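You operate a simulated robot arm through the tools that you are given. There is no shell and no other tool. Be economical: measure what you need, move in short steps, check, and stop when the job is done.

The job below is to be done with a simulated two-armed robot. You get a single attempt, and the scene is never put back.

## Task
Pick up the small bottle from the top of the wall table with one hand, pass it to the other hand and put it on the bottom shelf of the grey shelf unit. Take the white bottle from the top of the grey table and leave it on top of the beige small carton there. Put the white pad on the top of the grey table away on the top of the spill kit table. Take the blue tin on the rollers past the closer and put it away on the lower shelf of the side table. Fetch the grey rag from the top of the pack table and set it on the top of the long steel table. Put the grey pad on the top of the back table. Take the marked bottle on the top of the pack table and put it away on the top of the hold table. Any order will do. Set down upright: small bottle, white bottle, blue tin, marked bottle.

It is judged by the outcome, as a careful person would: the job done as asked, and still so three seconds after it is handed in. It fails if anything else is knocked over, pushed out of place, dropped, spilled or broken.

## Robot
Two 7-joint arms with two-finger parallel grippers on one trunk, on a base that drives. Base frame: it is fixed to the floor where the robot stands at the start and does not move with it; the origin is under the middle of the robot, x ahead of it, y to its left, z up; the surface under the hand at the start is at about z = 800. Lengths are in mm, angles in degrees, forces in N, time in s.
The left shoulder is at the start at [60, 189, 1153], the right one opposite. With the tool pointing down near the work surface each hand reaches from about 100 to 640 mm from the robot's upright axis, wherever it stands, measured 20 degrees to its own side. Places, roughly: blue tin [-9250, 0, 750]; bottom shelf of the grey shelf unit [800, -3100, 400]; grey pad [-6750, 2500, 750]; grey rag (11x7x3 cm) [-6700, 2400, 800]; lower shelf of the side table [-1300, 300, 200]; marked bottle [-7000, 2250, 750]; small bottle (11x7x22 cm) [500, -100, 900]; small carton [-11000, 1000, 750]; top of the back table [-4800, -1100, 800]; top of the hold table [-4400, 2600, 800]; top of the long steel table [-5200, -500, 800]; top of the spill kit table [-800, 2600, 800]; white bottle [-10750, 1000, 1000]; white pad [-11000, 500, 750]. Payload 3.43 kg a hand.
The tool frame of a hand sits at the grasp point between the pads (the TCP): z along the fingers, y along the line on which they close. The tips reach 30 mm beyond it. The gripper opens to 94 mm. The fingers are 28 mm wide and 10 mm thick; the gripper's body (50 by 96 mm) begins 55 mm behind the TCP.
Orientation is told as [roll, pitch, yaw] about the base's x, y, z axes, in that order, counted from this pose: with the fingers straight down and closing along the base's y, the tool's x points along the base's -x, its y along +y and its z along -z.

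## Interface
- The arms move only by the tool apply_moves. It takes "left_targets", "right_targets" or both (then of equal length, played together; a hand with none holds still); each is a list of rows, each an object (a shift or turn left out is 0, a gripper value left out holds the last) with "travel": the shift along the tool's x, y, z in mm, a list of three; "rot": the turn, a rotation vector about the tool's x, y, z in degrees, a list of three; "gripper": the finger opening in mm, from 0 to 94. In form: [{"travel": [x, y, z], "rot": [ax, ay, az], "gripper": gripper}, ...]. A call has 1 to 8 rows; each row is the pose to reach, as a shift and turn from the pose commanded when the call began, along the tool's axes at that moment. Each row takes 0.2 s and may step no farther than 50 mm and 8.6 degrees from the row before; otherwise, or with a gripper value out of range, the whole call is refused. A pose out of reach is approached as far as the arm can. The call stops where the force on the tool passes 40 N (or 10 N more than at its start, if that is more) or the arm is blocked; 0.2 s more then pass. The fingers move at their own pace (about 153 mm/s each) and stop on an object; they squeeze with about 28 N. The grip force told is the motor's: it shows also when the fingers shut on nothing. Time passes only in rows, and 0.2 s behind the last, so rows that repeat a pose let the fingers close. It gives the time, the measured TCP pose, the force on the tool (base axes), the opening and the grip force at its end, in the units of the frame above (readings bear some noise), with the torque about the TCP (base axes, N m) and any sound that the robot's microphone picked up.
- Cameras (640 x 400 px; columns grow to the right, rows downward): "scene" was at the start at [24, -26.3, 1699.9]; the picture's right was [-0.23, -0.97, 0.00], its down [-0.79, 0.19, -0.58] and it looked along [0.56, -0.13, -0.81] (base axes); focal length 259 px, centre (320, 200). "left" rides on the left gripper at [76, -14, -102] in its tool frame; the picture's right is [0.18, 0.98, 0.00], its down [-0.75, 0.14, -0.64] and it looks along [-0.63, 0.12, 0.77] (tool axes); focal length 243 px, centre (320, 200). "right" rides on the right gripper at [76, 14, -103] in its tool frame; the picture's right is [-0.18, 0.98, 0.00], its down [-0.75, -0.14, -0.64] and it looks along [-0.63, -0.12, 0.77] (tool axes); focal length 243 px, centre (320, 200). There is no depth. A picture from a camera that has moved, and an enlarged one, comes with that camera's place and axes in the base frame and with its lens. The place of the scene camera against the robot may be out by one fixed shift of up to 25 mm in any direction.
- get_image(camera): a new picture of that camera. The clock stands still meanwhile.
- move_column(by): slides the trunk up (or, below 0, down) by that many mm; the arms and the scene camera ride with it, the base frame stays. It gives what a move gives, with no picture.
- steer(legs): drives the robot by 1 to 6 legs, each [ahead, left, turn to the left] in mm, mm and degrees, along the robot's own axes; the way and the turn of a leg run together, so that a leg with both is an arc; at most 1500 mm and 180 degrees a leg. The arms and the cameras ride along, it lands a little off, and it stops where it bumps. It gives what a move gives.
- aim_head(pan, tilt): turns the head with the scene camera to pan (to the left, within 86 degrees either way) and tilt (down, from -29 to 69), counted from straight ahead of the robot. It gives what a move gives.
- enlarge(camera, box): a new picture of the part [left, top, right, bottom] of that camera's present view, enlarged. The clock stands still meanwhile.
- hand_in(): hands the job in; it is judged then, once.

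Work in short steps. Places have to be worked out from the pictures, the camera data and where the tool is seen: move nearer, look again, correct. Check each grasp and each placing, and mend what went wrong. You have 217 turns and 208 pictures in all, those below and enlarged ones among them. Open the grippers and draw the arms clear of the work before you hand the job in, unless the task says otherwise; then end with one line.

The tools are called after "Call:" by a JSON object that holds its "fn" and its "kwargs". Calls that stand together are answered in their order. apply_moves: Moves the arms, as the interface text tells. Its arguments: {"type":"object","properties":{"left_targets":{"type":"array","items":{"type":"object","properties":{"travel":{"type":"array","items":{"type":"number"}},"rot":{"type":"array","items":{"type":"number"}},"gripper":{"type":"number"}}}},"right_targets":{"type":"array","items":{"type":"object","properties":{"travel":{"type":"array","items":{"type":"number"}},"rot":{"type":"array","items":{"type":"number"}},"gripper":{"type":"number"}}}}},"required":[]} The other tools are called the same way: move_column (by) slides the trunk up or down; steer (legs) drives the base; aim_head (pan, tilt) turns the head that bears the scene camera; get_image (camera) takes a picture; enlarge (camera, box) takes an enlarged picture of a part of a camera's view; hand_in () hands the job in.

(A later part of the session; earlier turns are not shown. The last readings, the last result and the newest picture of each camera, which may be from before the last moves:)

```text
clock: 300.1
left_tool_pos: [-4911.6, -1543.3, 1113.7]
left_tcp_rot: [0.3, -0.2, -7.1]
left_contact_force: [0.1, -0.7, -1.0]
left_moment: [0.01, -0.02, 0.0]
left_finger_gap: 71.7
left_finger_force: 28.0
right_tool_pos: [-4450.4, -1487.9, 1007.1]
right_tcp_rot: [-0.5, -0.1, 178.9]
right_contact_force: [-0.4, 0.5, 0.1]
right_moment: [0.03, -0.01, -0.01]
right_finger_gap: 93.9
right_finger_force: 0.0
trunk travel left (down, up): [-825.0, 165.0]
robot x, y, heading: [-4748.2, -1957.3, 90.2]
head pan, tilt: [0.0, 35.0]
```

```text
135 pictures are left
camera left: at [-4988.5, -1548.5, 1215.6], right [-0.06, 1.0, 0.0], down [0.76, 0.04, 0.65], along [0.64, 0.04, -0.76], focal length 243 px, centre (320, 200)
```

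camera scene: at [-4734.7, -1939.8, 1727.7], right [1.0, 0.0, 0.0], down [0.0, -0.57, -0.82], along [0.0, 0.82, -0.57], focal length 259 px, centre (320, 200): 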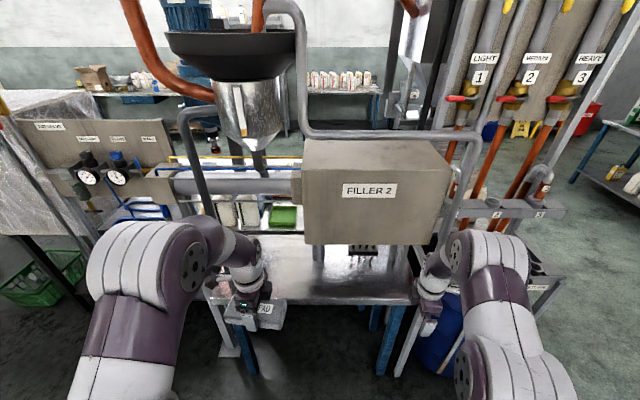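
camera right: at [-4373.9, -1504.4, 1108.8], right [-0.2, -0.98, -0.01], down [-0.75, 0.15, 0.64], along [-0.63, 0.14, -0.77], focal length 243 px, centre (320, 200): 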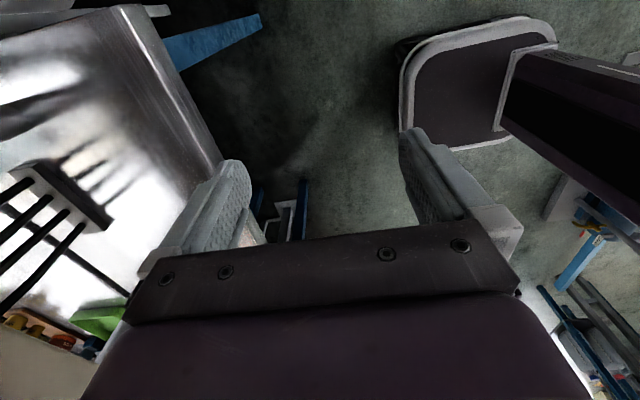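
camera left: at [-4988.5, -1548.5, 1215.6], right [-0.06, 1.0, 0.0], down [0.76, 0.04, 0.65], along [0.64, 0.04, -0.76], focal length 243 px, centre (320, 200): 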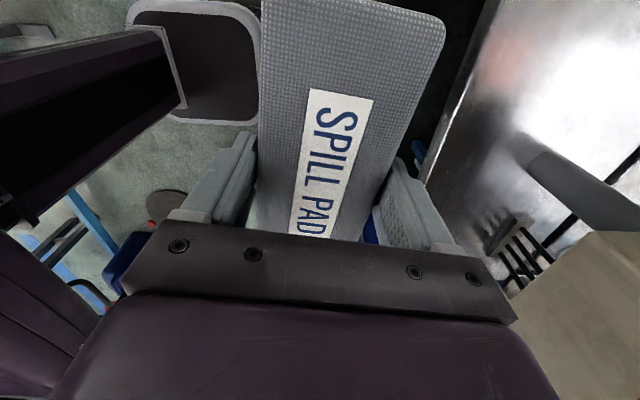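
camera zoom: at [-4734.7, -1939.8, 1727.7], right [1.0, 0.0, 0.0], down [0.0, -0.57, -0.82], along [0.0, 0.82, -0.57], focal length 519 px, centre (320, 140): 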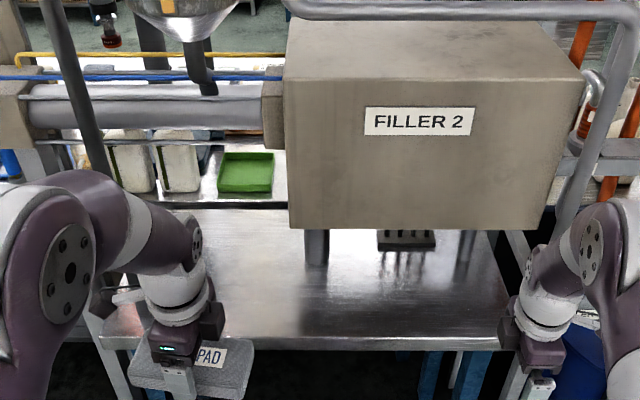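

The table's front edge is at y≈-1308. The panel box overhangs from y≈-1200 at z≈1018, for x above -4790. A clear spot for the pad is about (-4950,-1235). I'll first retract the right hand so it stays clear of the panel.

Call:
{"fn": "apply_moves", "kwargs": {"right_targets": [{"travel": [0, 45, 0]}, {"travel": [-5, 90, 0]}, {"travel": [-10, 135, 0]}, {"travel": [-15, 175, 0]}]}}

Call:
{"fn": "steer", "kwargs": {"legs": [[200, 38, 0]]}}

Call:
{"fn": "get_image", "kwargs": {"camera": "left"}}

Call:
{"fn": "get_image", "kwargs": {"camera": "scene"}}

```text
clock: 301.1
left_tool_pos: [-4911.6, -1543.3, 1115.1]
left_tcp_rot: [0.4, -0.1, -7.2]
left_contact_force: [0.8, 0.5, 0.3]
left_moment: [0.02, 0.01, 0.0]
left_finger_gap: 71.9
left_finger_force: 27.9
right_tool_pos: [-4469.1, -1663.9, 1006.1]
right_tcp_rot: [-0.5, 0.0, 178.9]
right_contact_force: [-0.9, -0.6, 0.5]
right_moment: [0.02, -0.01, -0.05]
right_finger_gap: 93.9
right_finger_force: 0.1
trunk travel left (down, up): [-825.0, 165.0]
robot x, y, heading: [-4747.7, -1955.9, 90.1]
head pan, tilt: [0.0, 35.0]
```

```text
clock: 302.7
left_tool_pos: [-4949.4, -1344.8, 1114.9]
left_tcp_rot: [0.3, -0.3, -7.1]
left_contact_force: [-0.1, 0.0, -0.8]
left_moment: [0.01, 0.01, -0.03]
left_finger_gap: 71.8
left_finger_force: 28.1
right_tool_pos: [-4506.0, -1465.4, 1006.8]
right_tcp_rot: [-0.5, 0.1, 178.9]
right_contact_force: [-0.6, -0.1, 0.4]
right_moment: [0.01, -0.01, -0.02]
right_finger_gap: 94.0
right_finger_force: 0.0
trunk travel left (down, up): [-825.0, 165.0]
robot x, y, heading: [-4787.4, -1759.8, 90.2]
head pan, tilt: [0.0, 35.0]
```

```text
134 pictures are left
camera left: at [-5026.2, -1350.1, 1216.0], right [-0.06, 1.0, 0.01], down [0.76, 0.04, 0.65], along [0.64, 0.04, -0.76], focal length 243 px, centre (320, 200)
```

left: 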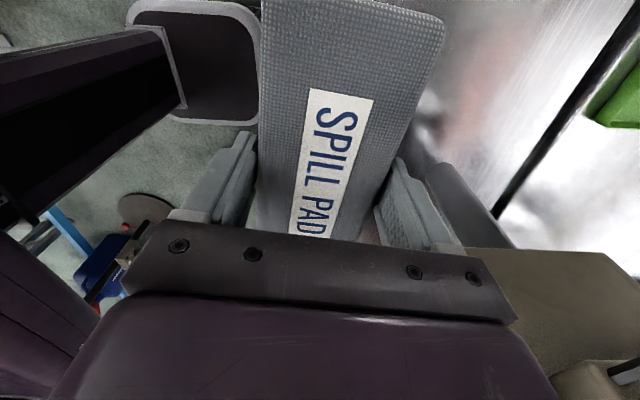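

```text
133 pictures are left
camera scene: at [-4773.1, -1742.2, 1727.7], right [1.0, 0.0, 0.0], down [0.0, -0.57, -0.82], along [0.0, 0.82, -0.57], focal length 259 px, centre (320, 200)
```

scene: 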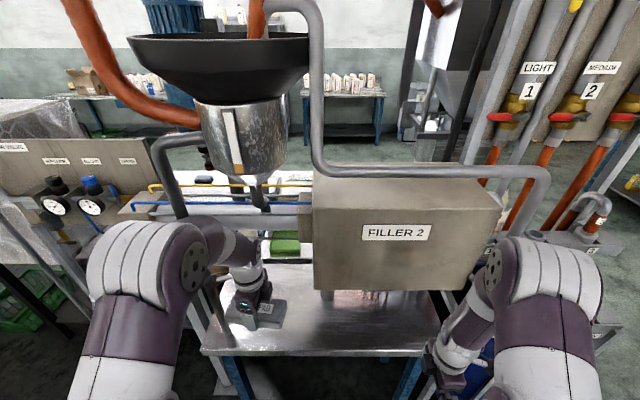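

The spot is clear, and the panel starts at x≈-4790. I'll drive the last 110 mm and lower the pad.

Call:
{"fn": "steer", "kwargs": {"legs": [[112, 0, 0]]}}

Call:
{"fn": "apply_moves", "kwargs": {"left_targets": [{"travel": [0, 0, 45]}, {"travel": [0, 0, 90]}, {"travel": [0, 0, 135]}, {"travel": [0, 0, 180]}, {"travel": [0, 0, 220]}, {"travel": [0, 0, 250]}]}}

Call:
{"fn": "get_image", "kwargs": {"camera": "scene"}}

```text
clock: 303.9
left_tool_pos: [-4950.0, -1253.2, 1111.7]
left_tcp_rot: [-0.6, -0.2, -7.4]
left_contact_force: [-0.8, 0.4, -0.8]
left_moment: [-0.03, 0.0, -0.02]
left_finger_gap: 71.6
left_finger_force: 27.6
right_tool_pos: [-4507.3, -1366.5, 1006.0]
right_tcp_rot: [-0.7, 0.0, 178.9]
right_contact_force: [0.3, 0.5, 0.0]
right_moment: [0.0, 0.01, 0.02]
right_finger_gap: 94.3
right_finger_force: 0.0
trunk travel left (down, up): [-825.0, 165.0]
robot x, y, heading: [-4784.5, -1656.9, 90.4]
head pan, tilt: [0.0, 35.0]
stopped in leg 1: the robot was blocked; the commanded pose is now the measured one
```

```text
clock: 305.4
left_tool_pos: [-4949.4, -1252.5, 858.7]
left_tcp_rot: [-0.7, -0.1, -7.4]
left_contact_force: [-1.0, -0.4, -1.0]
left_moment: [0.0, 0.0, -0.02]
left_finger_gap: 71.6
left_finger_force: 28.5
right_tool_pos: [-4507.1, -1364.8, 1005.6]
right_tcp_rot: [-0.5, 0.0, 178.9]
right_contact_force: [-0.3, -0.2, -0.3]
right_moment: [0.0, -0.02, -0.02]
right_finger_gap: 94.1
right_finger_force: 0.0
trunk travel left (down, up): [-825.0, 165.0]
robot x, y, heading: [-4786.9, -1660.8, 90.3]
head pan, tilt: [0.0, 35.0]
```

```text
132 pictures are left
camera scene: at [-4773.5, -1641.3, 1727.7], right [1.0, 0.0, 0.0], down [0.0, -0.57, -0.82], along [0.0, 0.82, -0.57], focal length 259 px, centre (320, 200)
```

scene: 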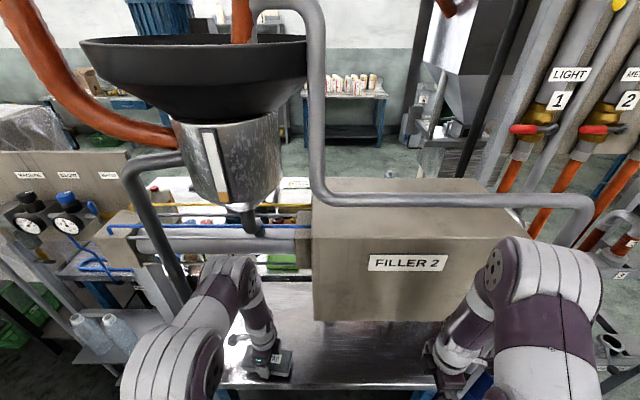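

The base was blocked about 10 mm short; nothing looks disturbed. The pad is over the table, so I'll shift it 20 mm further in with the arm and lower it to contact.

Call:
{"fn": "apply_moves", "kwargs": {"left_targets": [{"travel": [0, 10, 0]}, {"travel": [0, 20, 0]}, {"travel": [0, 20, 12]}, {"travel": [0, 20, 18]}, {"travel": [0, 20, 23]}, {"travel": [0, 20, 27]}, {"travel": [0, 20, 30]}]}}

```text
clock: 306.9
left_tool_pos: [-4947.2, -1234.4, 830.2]
left_tcp_rot: [-0.5, -0.2, -7.4]
left_contact_force: [-0.8, -1.9, 23.1]
left_moment: [0.0, -0.01, 0.02]
left_finger_gap: 72.3
left_finger_force: 27.9
right_tool_pos: [-4507.0, -1365.0, 1006.1]
right_tcp_rot: [-0.5, -0.1, 178.9]
right_contact_force: [0.7, -0.2, -0.4]
right_moment: [-0.01, -0.01, -0.01]
right_finger_gap: 93.9
right_finger_force: 0.2
trunk travel left (down, up): [-825.0, 165.0]
robot x, y, heading: [-4787.3, -1661.1, 90.2]
head pan, tilt: [0.0, 35.0]
```

The pad rests on the table. I'll open, rise, and check.

Call:
{"fn": "apply_moves", "kwargs": {"left_targets": [{"travel": [0, 0, -2]}, {"travel": [0, 0, -2], "gripper": 94}, {"travel": [0, 0, -2], "gripper": 94}, {"travel": [0, 0, -45]}, {"travel": [0, -10, -90]}, {"travel": [0, -20, -135]}, {"travel": [0, -30, -180]}, {"travel": [0, -40, -225]}]}}

Call:
{"fn": "steer", "kwargs": {"legs": [[-300, 0, 0]]}}

Call:
{"fn": "get_image", "kwargs": {"camera": "scene"}}

```text
clock: 308.8
left_tool_pos: [-4951.9, -1273.4, 1056.0]
left_tcp_rot: [-0.6, -0.2, -7.4]
left_contact_force: [-0.3, 0.5, -0.1]
left_moment: [-0.01, 0.0, -0.02]
left_finger_gap: 93.9
left_finger_force: 0.1
right_tool_pos: [-4506.9, -1366.1, 1005.9]
right_tcp_rot: [-0.6, 0.1, 179.0]
right_contact_force: [1.0, -0.3, 0.0]
right_moment: [0.0, -0.01, 0.02]
right_finger_gap: 93.9
right_finger_force: 0.0
trunk travel left (down, up): [-825.0, 165.0]
robot x, y, heading: [-4787.1, -1660.6, 90.5]
head pan, tilt: [0.0, 35.0]
```

```text
clock: 310.8
left_tool_pos: [-4951.3, -1568.2, 1053.6]
left_tcp_rot: [-0.6, -0.2, -7.2]
left_contact_force: [-0.3, 1.4, -0.2]
left_moment: [0.01, -0.03, -0.01]
left_finger_gap: 94.0
left_finger_force: 0.1
right_tool_pos: [-4505.9, -1661.8, 1005.9]
right_tcp_rot: [-0.5, 0.0, 178.9]
right_contact_force: [0.8, 0.4, 0.0]
right_moment: [0.05, -0.02, -0.01]
right_finger_gap: 94.0
right_finger_force: 0.1
trunk travel left (down, up): [-825.0, 165.0]
robot x, y, heading: [-4782.8, -1959.3, 90.3]
head pan, tilt: [0.0, 35.0]
```

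```text
131 pictures are left
camera scene: at [-4772.2, -1938.5, 1727.6], right [1.0, 0.0, 0.0], down [0.0, -0.57, -0.82], along [0.0, 0.82, -0.57], focal length 259 px, centre (320, 200)
```

scene: 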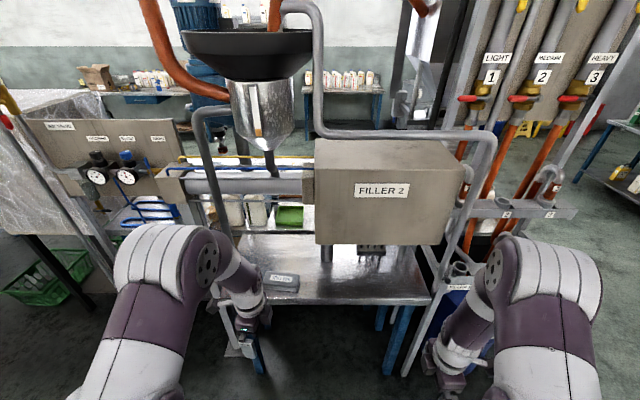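

The pad lies well on the back table. Next are the blue tin and the grey table to the west. I'll turn to face -x, go on, and look.

Call:
{"fn": "steer", "kwargs": {"legs": [[0, 0, 90], [1200, -150, 0]]}}

Call:
{"fn": "aim_head", "kwargs": {"pan": -15, "tilt": 18}}

Call:
{"fn": "get_image", "kwargs": {"camera": "scene"}}

```text
clock: 320.7
left_tool_pos: [-6371.3, -1988.5, 1053.6]
left_tcp_rot: [-0.6, -0.2, 83.1]
left_contact_force: [-0.5, -0.5, 0.5]
left_moment: [0.01, 0.0, 0.02]
left_finger_gap: 93.7
left_finger_force: 0.1
right_tool_pos: [-6282.4, -1542.3, 1006.6]
right_tcp_rot: [-0.5, 0.0, -90.6]
right_contact_force: [-0.4, -0.8, -0.4]
right_moment: [-0.03, -0.03, -0.03]
right_finger_gap: 94.1
right_finger_force: 0.1
trunk travel left (down, up): [-825.0, 165.0]
robot x, y, heading: [-5982.9, -1815.4, -179.0]
head pan, tilt: [0.0, 35.0]
```

```text
clock: 321.5
left_tool_pos: [-6371.9, -1988.7, 1054.4]
left_tcp_rot: [-0.7, -0.2, 83.0]
left_contact_force: [1.1, -0.1, 0.0]
left_moment: [0.0, -0.01, 0.0]
left_finger_gap: 93.8
left_finger_force: 0.1
right_tool_pos: [-6283.1, -1540.8, 1006.5]
right_tcp_rot: [-0.5, 0.0, -90.6]
right_contact_force: [-0.3, -0.1, -0.7]
right_moment: [0.08, 0.01, -0.02]
right_finger_gap: 94.3
right_finger_force: 0.2
trunk travel left (down, up): [-825.0, 165.0]
robot x, y, heading: [-5985.9, -1819.6, -179.1]
head pan, tilt: [-15.0, 18.0]
```

```text
130 pictures are left
camera scene: at [-6001.8, -1804.8, 1754.7], right [0.25, 0.97, 0.0], down [0.3, -0.08, -0.95], along [-0.92, 0.23, -0.31], focal length 259 px, centre (320, 200)
```

scene: 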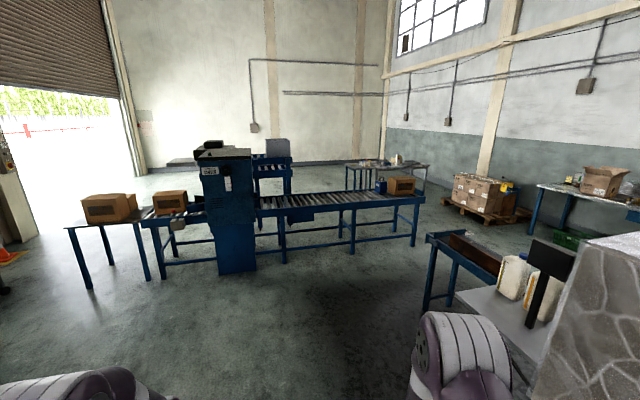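

The roller line and closer are visible, with the blue tin next to a carton at its right end and the grey table beyond. I'll enlarge that part.

Call:
{"fn": "enlarge", "kwargs": {"camera": "scene", "box": [330, 140, 450, 220]}}

```text
5.00 times, centred on (390, 180) of scene
camera zoom: at [-6001.8, -1804.8, 1754.7], right [0.25, 0.97, 0.0], down [0.3, -0.08, -0.95], along [-0.92, 0.23, -0.31], focal length 1296 px, centre (-30, 300)
```

zoom: 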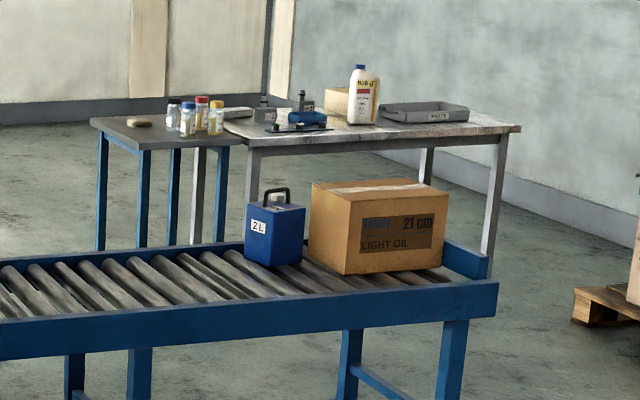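

Now I have the layout: rollers at x≈-8870..-9370 ending at y≈330, and the grey table with its near edge at x≈-10415. I'll drive round the roller end to the grey table's east side.

Call:
{"fn": "steer", "kwargs": {"legs": [[1350, -50, 0], [870, -350, 0], [0, -1300, 0], [0, -1200, 0], [1300, 0, 0]]}}

Call:
{"fn": "aim_head", "kwargs": {"pan": 0, "tilt": 22}}

Call:
{"fn": "get_image", "kwargs": {"camera": "scene"}}

```text
clock: 350.7
left_tool_pos: [-9887.1, 910.3, 1054.9]
left_tcp_rot: [-0.6, -0.2, 82.0]
left_contact_force: [-0.4, 0.0, -0.6]
left_moment: [0.0, -0.01, 0.0]
left_finger_gap: 94.0
left_finger_force: 0.1
right_tool_pos: [-9788.1, 1356.3, 1005.2]
right_tcp_rot: [-0.5, 0.1, -91.7]
right_contact_force: [-0.4, -1.2, 0.3]
right_moment: [-0.02, -0.03, -0.02]
right_finger_gap: 94.0
right_finger_force: 0.0
trunk travel left (down, up): [-825.0, 165.0]
robot x, y, heading: [-9493.0, 1073.4, 179.8]
head pan, tilt: [-15.0, 18.0]
```

```text
clock: 351.5
left_tool_pos: [-9887.0, 912.4, 1054.9]
left_tcp_rot: [-0.7, -0.1, 82.1]
left_contact_force: [-0.7, -1.0, 0.1]
left_moment: [-0.01, 0.0, -0.02]
left_finger_gap: 93.9
left_finger_force: 0.1
right_tool_pos: [-9789.0, 1357.0, 1006.0]
right_tcp_rot: [-0.4, -0.1, -91.8]
right_contact_force: [0.0, -0.2, 0.0]
right_moment: [-0.03, 0.01, -0.02]
right_finger_gap: 94.0
right_finger_force: 0.1
trunk travel left (down, up): [-825.0, 165.0]
robot x, y, heading: [-9496.4, 1074.9, 179.5]
head pan, tilt: [0.0, 22.0]
```

```text
128 pictures are left
camera scene: at [-9516.2, 1064.3, 1748.3], right [0.01, 1.0, 0.0], down [0.37, 0.0, -0.93], along [-0.93, 0.01, -0.37], focal length 259 px, centre (320, 200)
```

scene: 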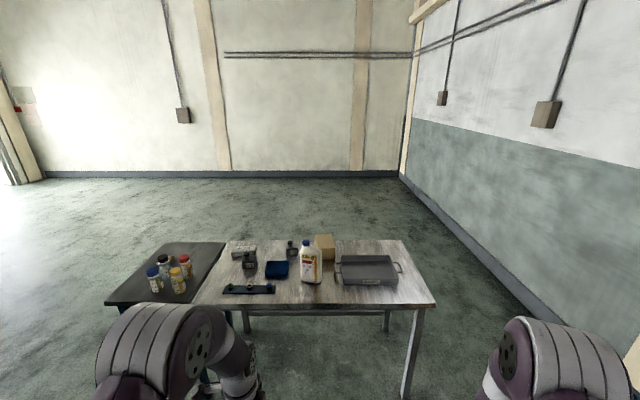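

There's open floor all round the grey table. I'll enlarge its top to see the items.

Call:
{"fn": "enlarge", "kwargs": {"camera": "scene", "box": [200, 220, 440, 320]}}

```text
2.67 times, centred on (320, 270) of scene
camera zoom: at [-9516.2, 1064.3, 1748.3], right [0.01, 1.0, 0.0], down [0.37, 0.0, -0.93], along [-0.93, 0.01, -0.37], focal length 691 px, centre (320, 13)
```

zoom: 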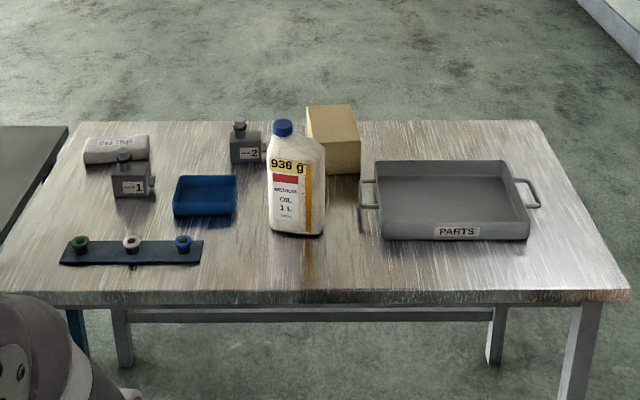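

The white bottle (936 g) faces me, the beige carton is behind it, and the white pad is at back-left. I'll raise the right hand, approach, and view the bottle from above.

Call:
{"fn": "apply_moves", "kwargs": {"right_targets": [{"travel": [0, 0, -45]}, {"travel": [0, 0, -90]}, {"travel": [0, 0, -135]}, {"travel": [0, 0, -185]}]}}

Call:
{"fn": "steer", "kwargs": {"legs": [[690, 168, 0]]}}

Call:
{"fn": "get_image", "kwargs": {"camera": "right"}}

```text
clock: 352.5
left_tool_pos: [-9886.3, 910.3, 1054.5]
left_tcp_rot: [-0.5, -0.2, 82.0]
left_contact_force: [1.3, 0.3, 0.1]
left_moment: [0.01, -0.01, 0.02]
left_finger_gap: 93.8
left_finger_force: 0.0
right_tool_pos: [-9786.6, 1356.2, 1191.7]
right_tcp_rot: [-0.5, 0.0, -91.8]
right_contact_force: [-0.5, -0.2, 0.1]
right_moment: [0.02, 0.02, 0.02]
right_finger_gap: 93.7
right_finger_force: 0.1
trunk travel left (down, up): [-825.0, 165.0]
robot x, y, heading: [-9498.9, 1075.5, 179.6]
head pan, tilt: [0.0, 22.0]
```

```text
clock: 356.4
left_tool_pos: [-10575.2, 744.7, 1054.0]
left_tcp_rot: [-0.5, -0.1, 82.3]
left_contact_force: [-0.3, -0.2, 0.0]
left_moment: [0.03, 0.0, 0.0]
left_finger_gap: 94.0
left_finger_force: 0.0
right_tool_pos: [-10479.4, 1191.0, 1189.7]
right_tcp_rot: [-0.6, 0.1, -91.4]
right_contact_force: [-0.4, 0.2, -0.7]
right_moment: [0.04, -0.02, 0.0]
right_finger_gap: 94.0
right_finger_force: 0.1
trunk travel left (down, up): [-825.0, 165.0]
robot x, y, heading: [-10183.0, 910.5, 179.8]
head pan, tilt: [0.0, 22.0]
```

```text
126 pictures are left
camera right: at [-10462.3, 1267.4, 1292.5], right [0.98, -0.21, -0.01], down [-0.15, -0.75, 0.64], along [-0.14, -0.63, -0.77], focal length 243 px, centre (320, 200)
```

right: 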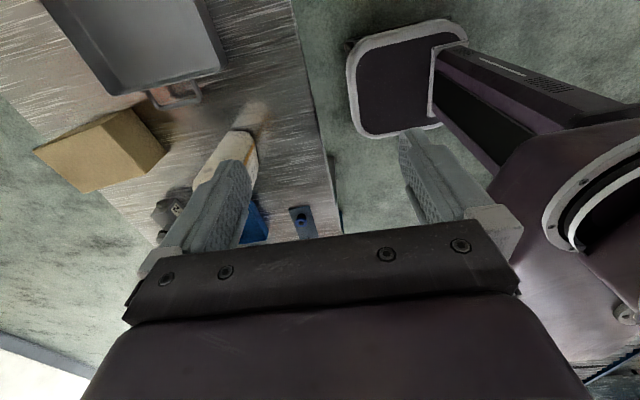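

The bottle is hidden behind the finger, so I'll shift the hand over it for a better view.

Call:
{"fn": "apply_moves", "kwargs": {"right_targets": [{"travel": [-15, -40, 0]}, {"travel": [-30, -80, 0]}, {"travel": [-45, -120, 0]}, {"travel": [-60, -160, 0]}, {"travel": [-70, -190, 0]}]}}

Call:
{"fn": "get_image", "kwargs": {"camera": "right"}}

```text
clock: 357.6
left_tool_pos: [-10577.1, 746.2, 1053.5]
left_tcp_rot: [-0.8, -0.2, 82.3]
left_contact_force: [0.0, 0.3, -0.3]
left_moment: [-0.01, -0.02, -0.02]
left_finger_gap: 94.1
left_finger_force: 0.1
right_tool_pos: [-10671.1, 1124.5, 1189.3]
right_tcp_rot: [-0.3, 0.0, -91.4]
right_contact_force: [0.0, 0.5, 0.5]
right_moment: [-0.02, 0.0, 0.01]
right_finger_gap: 93.9
right_finger_force: 0.1
trunk travel left (down, up): [-825.0, 165.0]
robot x, y, heading: [-10188.2, 909.4, 179.7]
head pan, tilt: [0.0, 22.0]
```

```text
125 pictures are left
camera right: at [-10654.1, 1201.9, 1290.7], right [0.98, -0.21, -0.01], down [-0.16, -0.75, 0.64], along [-0.14, -0.63, -0.77], focal length 243 px, centre (320, 200)
```

right: 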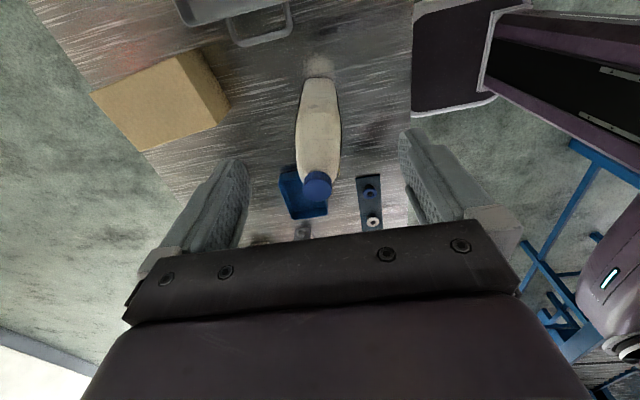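

The bottle is turned about 13°, with its cap at about (-10697,1026) and body centre near (-10691,1052). I'll turn the hand to match, move above it, and check.

Call:
{"fn": "apply_moves", "kwargs": {"right_targets": [{"travel": [-24, -6, 0], "rot": [0, 0, 4]}, {"travel": [-48, -12, 20], "rot": [0, 0, 8]}, {"travel": [-72, -18, 50], "rot": [0, 0, 11.6]}, {"travel": [-72, -18, 75], "rot": [0, 0, 11.6]}]}}

Call:
{"fn": "get_image", "kwargs": {"camera": "right"}}

```text
clock: 358.6
left_tool_pos: [-10576.5, 745.7, 1054.3]
left_tcp_rot: [-0.6, -0.2, 82.3]
left_contact_force: [-0.5, 1.0, 0.0]
left_moment: [0.02, 0.0, 0.03]
left_finger_gap: 94.2
left_finger_force: 0.0
right_tool_pos: [-10691.8, 1054.7, 1118.0]
right_tcp_rot: [-0.5, -0.1, -102.9]
right_contact_force: [-0.3, 0.6, -0.2]
right_moment: [-0.03, 0.03, 0.0]
right_finger_gap: 93.9
right_finger_force: 0.1
right hand out of reach, approached as far as the arm can: row 1
trunk travel left (down, up): [-825.0, 165.0]
robot x, y, heading: [-10187.9, 909.9, 180.0]
head pan, tilt: [0.0, 22.0]
```

```text
124 pictures are left
camera right: at [-10659.9, 1125.8, 1218.7], right [0.92, -0.4, -0.01], down [-0.3, -0.7, 0.64], along [-0.26, -0.59, -0.76], focal length 243 px, centre (320, 200)
```

right: 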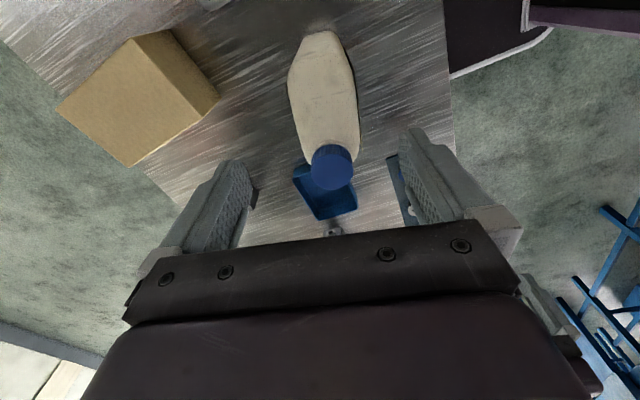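

Alignment is good; only about a 4 mm shift is needed. I'll descend to z≈991 and grip.

Call:
{"fn": "apply_moves", "kwargs": {"right_targets": [{"travel": [0, 4, 40]}, {"travel": [0, 4, 80]}, {"travel": [0, 4, 110]}, {"travel": [0, 4, 122]}, {"travel": [0, 4, 127]}]}}

Call:
{"fn": "apply_moves", "kwargs": {"right_targets": [{"gripper": 75}, {"gripper": 40}, {"gripper": 40}, {"gripper": 40}]}}

Call:
{"fn": "get_image", "kwargs": {"camera": "right"}}

```text
clock: 359.8
left_tool_pos: [-10575.4, 745.5, 1054.6]
left_tcp_rot: [-0.8, -0.2, 82.4]
left_contact_force: [-0.9, 0.2, -0.4]
left_moment: [0.02, -0.01, 0.0]
left_finger_gap: 93.9
left_finger_force: 0.1
right_tool_pos: [-10688.5, 1052.1, 989.8]
right_tcp_rot: [-0.5, -0.1, -102.9]
right_contact_force: [0.0, 0.0, -0.1]
right_moment: [0.03, -0.01, -0.01]
right_finger_gap: 93.9
right_finger_force: 0.0
trunk travel left (down, up): [-825.0, 165.0]
robot x, y, heading: [-10183.0, 909.4, 179.9]
head pan, tilt: [0.0, 22.0]
```

```text
clock: 360.8
left_tool_pos: [-10577.0, 746.3, 1054.2]
left_tcp_rot: [-0.6, -0.2, 82.2]
left_contact_force: [0.1, -0.7, -0.2]
left_moment: [0.01, 0.01, 0.01]
left_finger_gap: 94.1
left_finger_force: 0.1
right_tool_pos: [-10689.5, 1052.4, 990.4]
right_tcp_rot: [-0.5, 0.0, -103.0]
right_contact_force: [-1.8, -0.2, 1.7]
right_moment: [-0.09, 0.0, 0.01]
right_finger_gap: 64.4
right_finger_force: 27.6
trunk travel left (down, up): [-825.0, 165.0]
robot x, y, heading: [-10185.1, 909.0, 179.9]
head pan, tilt: [0.0, 22.0]
```

```text
123 pictures are left
camera right: at [-10657.6, 1124.4, 1092.0], right [0.92, -0.4, -0.01], down [-0.3, -0.7, 0.64], along [-0.26, -0.59, -0.76], focal length 243 px, centre (320, 200)
```

right: 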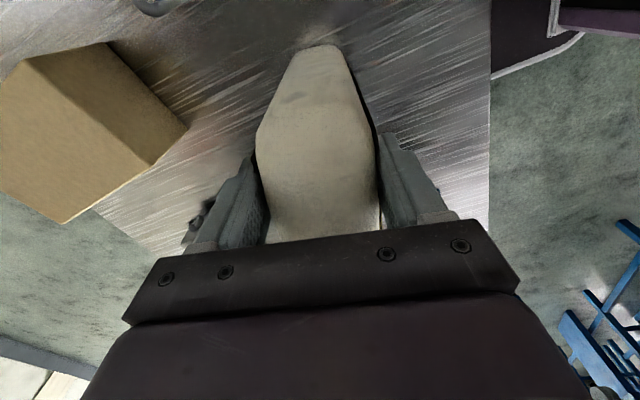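

The bottle is gripped. I'll lift it and pull it in; the carton (top roughly 150x105 at about (-10942,1117)) is best reached from the table's west side.

Call:
{"fn": "apply_moves", "kwargs": {"right_targets": [{"travel": [0, 0, -40]}, {"travel": [0, 0, -80]}, {"travel": [0, 0, -120]}, {"travel": [0, 0, -160]}, {"travel": [0, 40, -165]}, {"travel": [0, 80, -165]}, {"travel": [0, 120, -165]}]}}

Call:
{"fn": "get_image", "kwargs": {"camera": "scene"}}

```text
clock: 362.4
left_tool_pos: [-10574.4, 746.1, 1055.9]
left_tcp_rot: [-0.5, -0.3, 82.3]
left_contact_force: [0.5, 0.3, -0.3]
left_moment: [0.01, 0.01, -0.01]
left_finger_gap: 94.2
left_finger_force: 0.1
right_tool_pos: [-10568.1, 1025.2, 1153.6]
right_tcp_rot: [-0.6, -0.2, -102.9]
right_contact_force: [1.3, -0.5, -8.4]
right_moment: [0.19, -0.08, 0.01]
right_finger_gap: 62.1
right_finger_force: 27.8
trunk travel left (down, up): [-825.0, 165.0]
robot x, y, heading: [-10189.0, 911.5, 180.1]
head pan, tilt: [0.0, 22.0]
```

```text
122 pictures are left
camera scene: at [-10204.8, 900.6, 1748.3], right [0.0, 1.0, 0.0], down [0.37, 0.0, -0.93], along [-0.93, 0.0, -0.37], focal length 259 px, centre (320, 200)
```

scene: 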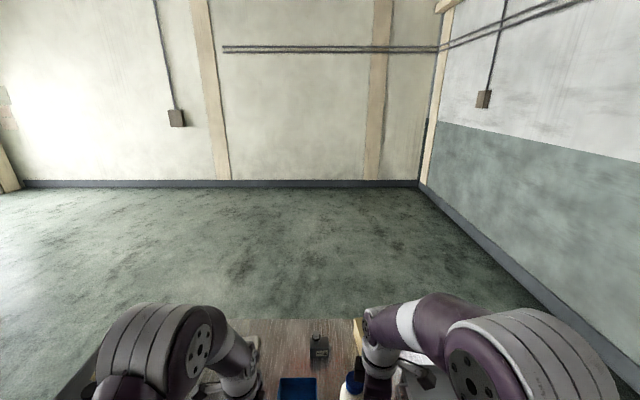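

Bottle lifted. Now I'll drive round the south end to the west side.

Call:
{"fn": "steer", "kwargs": {"legs": [[-250, 0, 0], [0, 1460, 0], [850, 0, 0], [820, 0, 0], [0, 0, 180]]}}

Call:
{"fn": "aim_head", "kwargs": {"pan": 40, "tilt": 30}}

Call:
{"fn": "get_image", "kwargs": {"camera": "scene"}}

```text
clock: 386.5
left_tool_pos: [-11226.1, -366.1, 1053.8]
left_tcp_rot: [-0.7, -0.2, -97.2]
left_contact_force: [0.0, 0.3, 0.1]
left_moment: [-0.01, -0.01, -0.04]
left_finger_gap: 93.9
left_finger_force: 0.0
right_tool_pos: [-11230.5, -647.6, 1153.5]
right_tcp_rot: [-0.3, -0.1, 77.4]
right_contact_force: [0.1, -0.7, -9.3]
right_moment: [-0.14, 0.02, 0.01]
right_finger_gap: 61.8
right_finger_force: 28.7
trunk travel left (down, up): [-825.0, 165.0]
robot x, y, heading: [-11614.2, -533.6, 0.4]
head pan, tilt: [0.0, 22.0]
```

```text
clock: 387.5
left_tool_pos: [-11225.7, -366.3, 1054.8]
left_tcp_rot: [-0.7, -0.2, -97.2]
left_contact_force: [0.8, 0.2, -0.2]
left_moment: [-0.04, -0.01, -0.03]
left_finger_gap: 93.9
left_finger_force: 0.2
right_tool_pos: [-11229.1, -646.9, 1153.7]
right_tcp_rot: [-0.4, -0.1, 77.5]
right_contact_force: [-0.8, 1.5, -8.8]
right_moment: [-0.16, 0.05, 0.0]
right_finger_gap: 61.8
right_finger_force: 27.9
trunk travel left (down, up): [-825.0, 165.0]
robot x, y, heading: [-11617.4, -530.3, 0.1]
head pan, tilt: [40.0, 30.0]
```

```text
121 pictures are left
camera scene: at [-11591.3, -485.8, 1735.5], right [0.65, -0.76, 0.0], down [-0.38, -0.32, -0.87], along [0.66, 0.56, -0.5], focal length 259 px, centre (320, 200)
```

scene: 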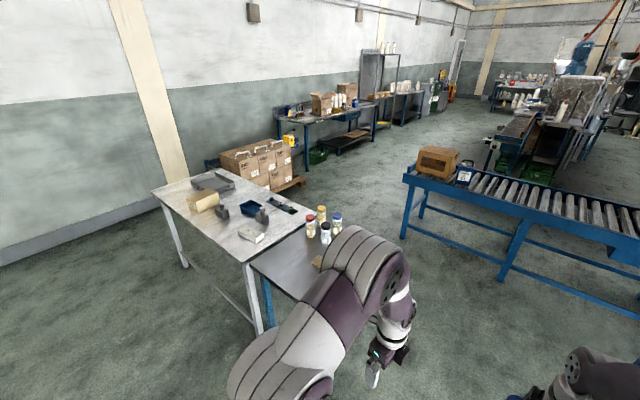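

I'll strafe north along the west side to opposite the carton.

Call:
{"fn": "steer", "kwargs": {"legs": [[0, 875, 0], [0, 875, 0]]}}

Call:
{"fn": "aim_head", "kwargs": {"pan": -10, "tilt": 40}}

Call:
{"fn": "get_image", "kwargs": {"camera": "scene"}}

```text
clock: 396.3
left_tool_pos: [-11233.6, 1360.4, 1054.2]
left_tcp_rot: [-0.6, -0.2, -97.5]
left_contact_force: [-0.1, -0.4, 0.5]
left_moment: [-0.02, 0.0, 0.03]
left_finger_gap: 93.8
left_finger_force: 0.0
right_tool_pos: [-11238.9, 1079.3, 1153.2]
right_tcp_rot: [-0.4, -0.2, 77.1]
right_contact_force: [0.4, -0.2, -8.9]
right_moment: [-0.15, 0.06, -0.02]
right_finger_gap: 61.9
right_finger_force: 28.3
trunk travel left (down, up): [-825.0, 165.0]
robot x, y, heading: [-11624.4, 1197.5, -0.0]
head pan, tilt: [40.0, 30.0]
```

```text
clock: 397.5
left_tool_pos: [-11233.3, 1359.8, 1055.6]
left_tcp_rot: [-0.7, -0.3, -97.6]
left_contact_force: [-0.8, -1.1, 0.1]
left_moment: [-0.01, 0.0, 0.0]
left_finger_gap: 94.1
left_finger_force: 0.1
right_tool_pos: [-11239.7, 1080.2, 1153.4]
right_tcp_rot: [-0.4, 0.0, 77.2]
right_contact_force: [0.2, 0.1, -8.4]
right_moment: [-0.14, 0.03, -0.01]
right_finger_gap: 61.8
right_finger_force: 28.4
trunk travel left (down, up): [-825.0, 165.0]
robot x, y, heading: [-11624.5, 1197.2, 0.1]
head pan, tilt: [-10.0, 40.0]
```

```text
120 pictures are left
camera scene: at [-11585.3, 1170.4, 1720.1], right [-0.17, -0.99, 0.0], down [-0.63, 0.11, -0.77], along [0.75, -0.13, -0.64], focal length 259 px, centre (320, 200)
```

scene: 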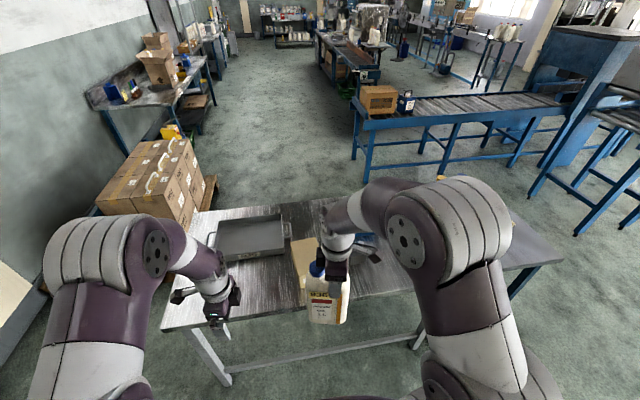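

I'll drive 200 mm nearer and use the left hand's camera, which looks sideways at the carton.

Call:
{"fn": "steer", "kwargs": {"legs": [[200, 0, 0]]}}

Call:
{"fn": "get_image", "kwargs": {"camera": "left"}}

Call:
{"fn": "get_image", "kwargs": {"camera": "right"}}

Call:
{"fn": "enlarge", "kwargs": {"camera": "scene", "box": [200, 180, 440, 400]}}

```text
clock: 399.1
left_tool_pos: [-11035.6, 1360.9, 1055.2]
left_tcp_rot: [-0.7, -0.1, -97.4]
left_contact_force: [-0.1, 0.8, 1.1]
left_moment: [-0.02, -0.01, 0.02]
left_finger_gap: 94.0
left_finger_force: 0.0
right_tool_pos: [-11041.5, 1081.6, 1154.6]
right_tcp_rot: [-0.4, -0.1, 77.3]
right_contact_force: [0.2, -0.3, -8.8]
right_moment: [-0.17, 0.04, 0.0]
right_finger_gap: 61.7
right_finger_force: 27.9
trunk travel left (down, up): [-825.0, 165.0]
robot x, y, heading: [-11424.7, 1193.4, 0.1]
head pan, tilt: [-10.0, 40.0]
```

```text
119 pictures are left
camera left: at [-11038.7, 1438.3, 1156.1], right [1.0, 0.06, -0.01], down [0.05, -0.76, 0.64], along [0.03, -0.64, -0.77], focal length 243 px, centre (320, 200)
```

left: 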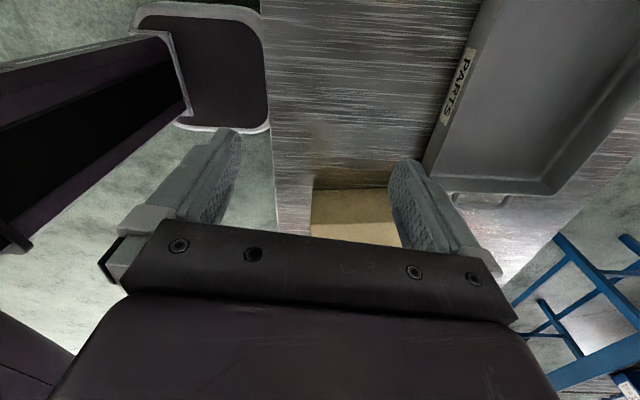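

```text
118 pictures are left
camera right: at [-11073.3, 1010.2, 1255.7], right [-0.92, 0.4, -0.01], down [0.3, 0.7, 0.64], along [0.26, 0.59, -0.77], focal length 243 px, centre (320, 200)
```

right: 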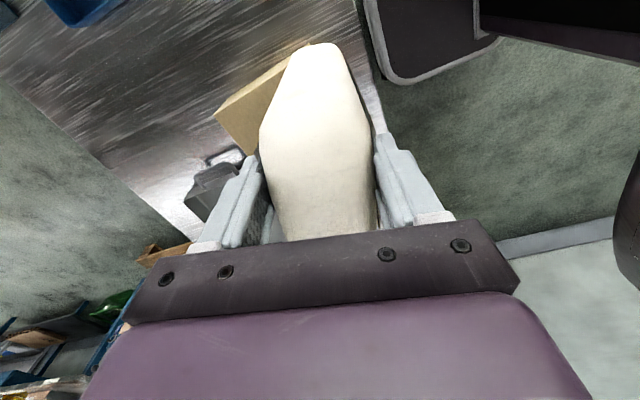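

```text
1.82 times, centred on (320, 290) of scene
camera zoom: at [-11388.5, 1170.5, 1720.1], right [-0.17, -0.99, 0.0], down [-0.63, 0.11, -0.77], along [0.76, -0.13, -0.64], focal length 471 px, centre (320, 36)
```

zoom: 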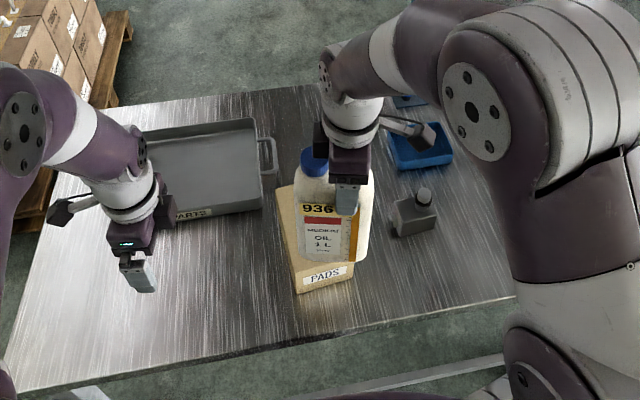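

Call:
{"fn": "enlarge", "kwargs": {"camera": "left", "box": [280, 160, 440, 260]}}

```text
4.00 times, centred on (360, 210) of left
camera zoom: at [-11038.7, 1438.3, 1156.1], right [1.0, 0.06, -0.01], down [0.05, -0.76, 0.64], along [0.03, -0.64, -0.77], focal length 970 px, centre (160, 160)
```

zoom: 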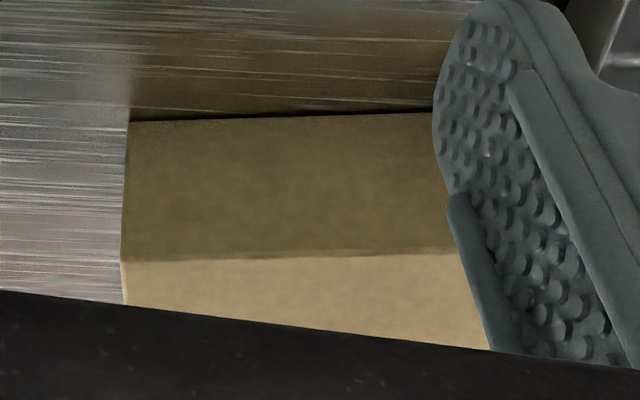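

The carton's top is at z≈890, spanning x -11040..-10865 and y 1060..1165, longer in x. I'll turn the bottle so its long side lies along x before setting it down.

Call:
{"fn": "apply_moves", "kwargs": {"right_targets": [{"rot": [0, 0, 8.5]}, {"rot": [0, 0, 17]}, {"rot": [0, 0, 25.5]}, {"rot": [0, 0, 34]}, {"rot": [0, 0, 42.5]}, {"rot": [0, 0, 51]}, {"rot": [0, 0, 59.5]}, {"rot": [0, 0, 68]}]}}

Call:
{"fn": "apply_moves", "kwargs": {"right_targets": [{"rot": [0, 0, 8]}, {"rot": [0, 0, 9.3]}, {"rot": [0, 0, 9.3]}]}}

Call:
{"fn": "steer", "kwargs": {"legs": [[60, 0, 0]]}}

Call:
{"fn": "get_image", "kwargs": {"camera": "right"}}

```text
clock: 400.9
left_tool_pos: [-11035.6, 1360.2, 1053.8]
left_tcp_rot: [-0.7, -0.2, -97.4]
left_contact_force: [-0.1, -0.5, 0.5]
left_moment: [-0.02, -0.01, 0.02]
left_finger_gap: 94.0
left_finger_force: 0.0
right_tool_pos: [-11041.4, 1080.6, 1152.5]
right_tcp_rot: [-0.1, -0.4, 9.1]
right_contact_force: [-1.0, 0.5, -9.5]
right_moment: [-0.04, 0.16, -0.01]
right_finger_gap: 61.6
right_finger_force: 28.5
trunk travel left (down, up): [-825.0, 165.0]
robot x, y, heading: [-11425.0, 1197.7, 0.1]
head pan, tilt: [-10.0, 40.0]
```

```text
clock: 401.7
left_tool_pos: [-11035.1, 1361.9, 1054.4]
left_tcp_rot: [-0.7, -0.3, -97.5]
left_contact_force: [0.2, -0.2, -0.8]
left_moment: [-0.02, 0.02, -0.02]
left_finger_gap: 93.9
left_finger_force: 0.1
right_tool_pos: [-11040.1, 1080.9, 1152.9]
right_tcp_rot: [0.1, -0.4, -0.1]
right_contact_force: [0.8, 0.4, -9.4]
right_moment: [-0.02, 0.17, -0.01]
right_finger_gap: 61.9
right_finger_force: 28.3
trunk travel left (down, up): [-825.0, 165.0]
robot x, y, heading: [-11424.0, 1196.4, 0.5]
head pan, tilt: [-10.0, 40.0]
```

```text
clock: 402.6
left_tool_pos: [-10979.1, 1362.5, 1055.1]
left_tcp_rot: [-0.5, -0.2, -97.3]
left_contact_force: [-0.4, 0.2, -0.8]
left_moment: [0.05, -0.04, 0.0]
left_finger_gap: 93.9
left_finger_force: 0.0
right_tool_pos: [-10985.3, 1079.7, 1153.6]
right_tcp_rot: [0.0, -0.6, 0.0]
right_contact_force: [-1.2, 0.3, -9.4]
right_moment: [-0.02, 0.17, -0.01]
right_finger_gap: 61.6
right_finger_force: 27.8
trunk travel left (down, up): [-825.0, 165.0]
robot x, y, heading: [-11367.9, 1195.3, 0.2]
head pan, tilt: [-10.0, 40.0]
```

```text
115 pictures are left
camera right: at [-11062.1, 1096.0, 1256.0], right [0.18, 0.98, 0.0], down [0.75, -0.14, 0.65], along [0.64, -0.12, -0.76], focal length 243 px, centre (320, 200)
```

right: 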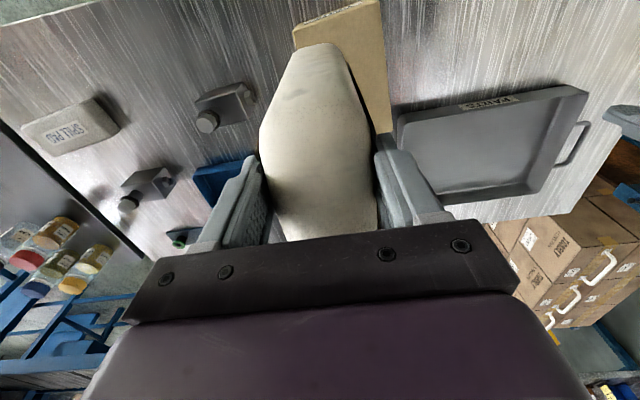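

The carton is confirmed, centred at (-10955,1112) with about +4° yaw. I'll centre the bottle above it and lower until contact.

Call:
{"fn": "apply_moves", "kwargs": {"right_targets": [{"travel": [-16, 16, 0], "rot": [0, 0, -2]}, {"travel": [-32, 32, 0], "rot": [0, 0, -4]}, {"travel": [-32, 32, 30], "rot": [0, 0, -4]}, {"travel": [-32, 32, 55], "rot": [0, 0, -4]}, {"travel": [-32, 32, 64], "rot": [0, 0, -4]}, {"travel": [-32, 32, 69], "rot": [0, 0, -4]}, {"travel": [-32, 32, 73], "rot": [0, 0, -4]}]}}

Call:
{"fn": "get_image", "kwargs": {"camera": "left"}}

```text
clock: 404.4
left_tool_pos: [-10978.9, 1361.3, 1055.9]
left_tcp_rot: [-0.6, -0.2, -97.6]
left_contact_force: [-0.7, -0.4, -0.1]
left_moment: [0.02, 0.03, -0.02]
left_finger_gap: 94.1
left_finger_force: 0.1
right_tool_pos: [-10947.7, 1114.7, 1086.2]
right_tcp_rot: [0.1, -1.3, 4.0]
right_contact_force: [-7.0, -2.8, 20.2]
right_moment: [-0.07, 0.6, -0.04]
right_finger_gap: 62.2
right_finger_force: 27.7
trunk travel left (down, up): [-825.0, 165.0]
robot x, y, heading: [-11365.2, 1192.0, 0.3]
head pan, tilt: [-10.0, 40.0]
stopped in row 7 (right hand): the force on the tool passed its limit at 40 N (the readings are from after the stop); the commanded pose is now the measured one
```

```text
114 pictures are left
camera left: at [-10981.8, 1438.3, 1156.9], right [1.0, 0.05, -0.01], down [0.05, -0.76, 0.64], along [0.03, -0.64, -0.77], focal length 243 px, centre (320, 200)
```

left: 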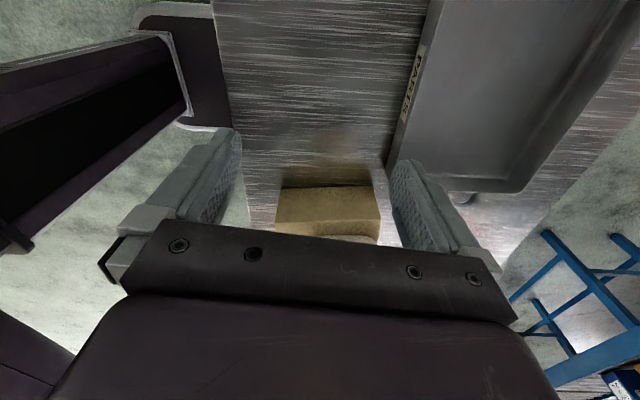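

Contact at 20 N, centred on the carton. I'll ease off and release, then rise and check.

Call:
{"fn": "apply_moves", "kwargs": {"right_targets": [{"travel": [0, 0, -2], "rot": [0, 0.6, 0]}, {"travel": [0, 0, -1], "rot": [0, 0.6, 0]}, {"travel": [0, 0, -1], "rot": [0, 0.6, 0], "gripper": 75}, {"travel": [0, 0, -1], "rot": [0, 0.6, 0], "gripper": 94}, {"travel": [0, 0, -1], "rot": [0, 0.6, 0], "gripper": 94}]}}

Call:
{"fn": "apply_moves", "kwargs": {"right_targets": [{"travel": [0, 0, -30]}, {"travel": [0, 0, -60]}, {"travel": [0, 0, -90]}, {"travel": [20, 0, -120]}]}}

Call:
{"fn": "get_image", "kwargs": {"camera": "right"}}

```text
clock: 405.6
left_tool_pos: [-10977.1, 1362.5, 1055.1]
left_tcp_rot: [-0.8, -0.3, -97.5]
left_contact_force: [0.0, -0.1, 0.2]
left_moment: [-0.03, 0.03, 0.05]
left_finger_gap: 94.1
left_finger_force: 0.1
right_tool_pos: [-10944.9, 1112.9, 1083.7]
right_tcp_rot: [0.1, -0.5, 4.1]
right_contact_force: [1.1, -0.3, 0.2]
right_moment: [-0.01, 0.01, 0.03]
right_finger_gap: 94.0
right_finger_force: 0.0
trunk travel left (down, up): [-825.0, 165.0]
robot x, y, heading: [-11365.3, 1193.5, 0.3]
head pan, tilt: [-10.0, 40.0]
```

```text
clock: 406.6
left_tool_pos: [-10978.8, 1361.3, 1055.7]
left_tcp_rot: [-0.6, -0.2, -97.3]
left_contact_force: [0.0, -0.5, -0.4]
left_moment: [0.0, -0.04, -0.03]
left_finger_gap: 93.9
left_finger_force: 0.1
right_tool_pos: [-10970.5, 1112.9, 1206.0]
right_tcp_rot: [0.1, -0.5, 4.0]
right_contact_force: [-0.6, -0.6, 0.8]
right_moment: [-0.02, 0.0, -0.03]
right_finger_gap: 94.0
right_finger_force: 0.0
trunk travel left (down, up): [-825.0, 165.0]
robot x, y, heading: [-11368.0, 1197.6, 0.1]
head pan, tilt: [-10.0, 40.0]
```

```text
113 pictures are left
camera right: at [-11047.8, 1122.0, 1307.0], right [0.12, 0.99, 0.0], down [0.76, -0.09, 0.65], along [0.65, -0.07, -0.76], focal length 243 px, centre (320, 200)
```

right: 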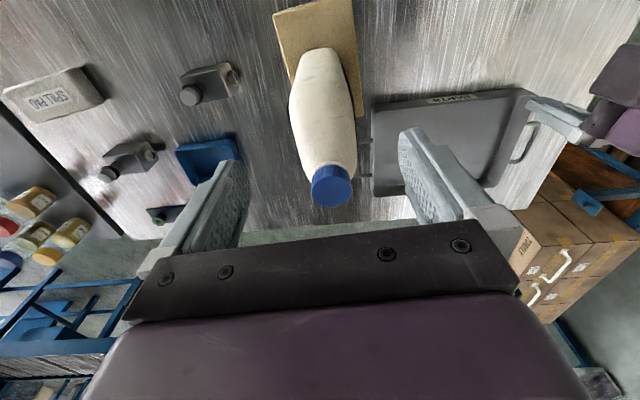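

The white bottle stands on the carton. I'll back off, strafe to the white pad and bring the right hand over it.

Call:
{"fn": "steer", "kwargs": {"legs": [[-280, 0, 0], [0, -480, 0]]}}

Call:
{"fn": "aim_head", "kwargs": {"pan": 10, "tilt": 40}}

Call:
{"fn": "get_image", "kwargs": {"camera": "scene"}}

```text
clock: 411.0
left_tool_pos: [-11254.0, 880.1, 1054.5]
left_tcp_rot: [-0.7, -0.3, -97.7]
left_contact_force: [0.1, 0.5, 0.5]
left_moment: [0.0, 0.01, -0.06]
left_finger_gap: 94.0
left_finger_force: 0.1
right_tool_pos: [-11246.8, 632.4, 1204.1]
right_tcp_rot: [0.0, -0.6, 3.7]
right_contact_force: [0.2, 0.2, 0.9]
right_moment: [-0.01, 0.02, -0.03]
right_finger_gap: 94.0
right_finger_force: 0.0
trunk travel left (down, up): [-825.0, 165.0]
robot x, y, heading: [-11643.9, 718.3, 0.2]
head pan, tilt: [-10.0, 40.0]
```

```text
clock: 411.8
left_tool_pos: [-11254.6, 880.3, 1055.3]
left_tcp_rot: [-0.7, -0.2, -97.6]
left_contact_force: [1.1, -0.9, 0.5]
left_moment: [0.0, 0.04, 0.01]
left_finger_gap: 93.9
left_finger_force: 0.0
right_tool_pos: [-11245.5, 630.6, 1204.3]
right_tcp_rot: [0.2, -0.5, 3.8]
right_contact_force: [-0.7, 0.0, 0.5]
right_moment: [0.01, -0.03, -0.01]
right_finger_gap: 94.0
right_finger_force: 0.0
trunk travel left (down, up): [-825.0, 165.0]
robot x, y, heading: [-11644.2, 714.3, -0.0]
head pan, tilt: [10.0, 40.0]
```

```text
112 pictures are left
camera scene: at [-11606.8, 719.9, 1720.1], right [0.17, -0.99, 0.0], down [-0.63, -0.11, -0.77], along [0.75, 0.13, -0.64], focal length 259 px, centre (320, 200)
```

scene: 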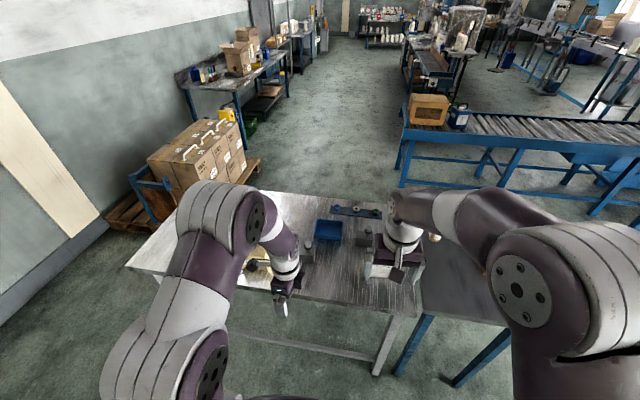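

Call:
{"fn": "steer", "kwargs": {"legs": [[190, 0, 0]]}}

Call:
{"fn": "get_image", "kwargs": {"camera": "right"}}

Call:
{"fn": "get_image", "kwargs": {"camera": "left"}}

```text
clock: 413.4
left_tool_pos: [-11065.3, 880.3, 1056.9]
left_tcp_rot: [-0.6, -0.2, -97.5]
left_contact_force: [-1.4, -0.6, 0.1]
left_moment: [0.02, -0.04, 0.01]
left_finger_gap: 93.9
left_finger_force: 0.0
right_tool_pos: [-11056.7, 631.3, 1204.4]
right_tcp_rot: [0.1, -0.5, 3.9]
right_contact_force: [-0.9, -0.9, 0.4]
right_moment: [0.0, -0.02, 0.01]
right_finger_gap: 94.0
right_finger_force: 0.0
trunk travel left (down, up): [-825.0, 165.0]
robot x, y, heading: [-11453.8, 717.3, -0.2]
head pan, tilt: [10.0, 40.0]
```

```text
111 pictures are left
camera right: at [-11135.4, 641.6, 1306.6], right [0.12, 0.99, 0.0], down [0.76, -0.09, 0.65], along [0.64, -0.07, -0.76], focal length 243 px, centre (320, 200)
```

right: 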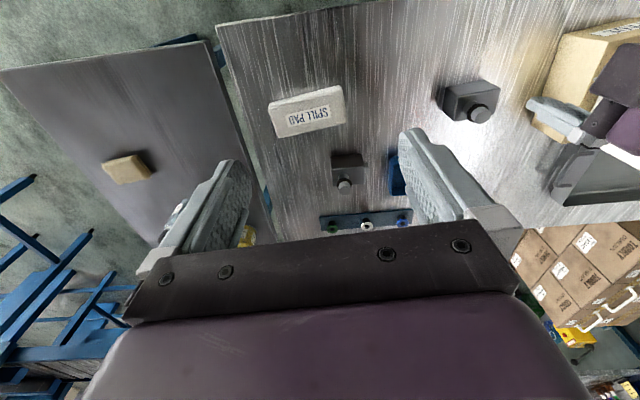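

```text
110 pictures are left
camera left: at [-11068.1, 957.8, 1156.4], right [1.0, 0.05, -0.01], down [0.05, -0.76, 0.64], along [0.03, -0.64, -0.77], focal length 243 px, centre (320, 200)
```

left: 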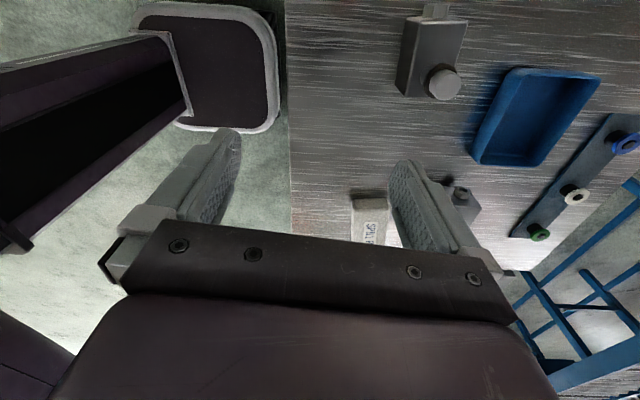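

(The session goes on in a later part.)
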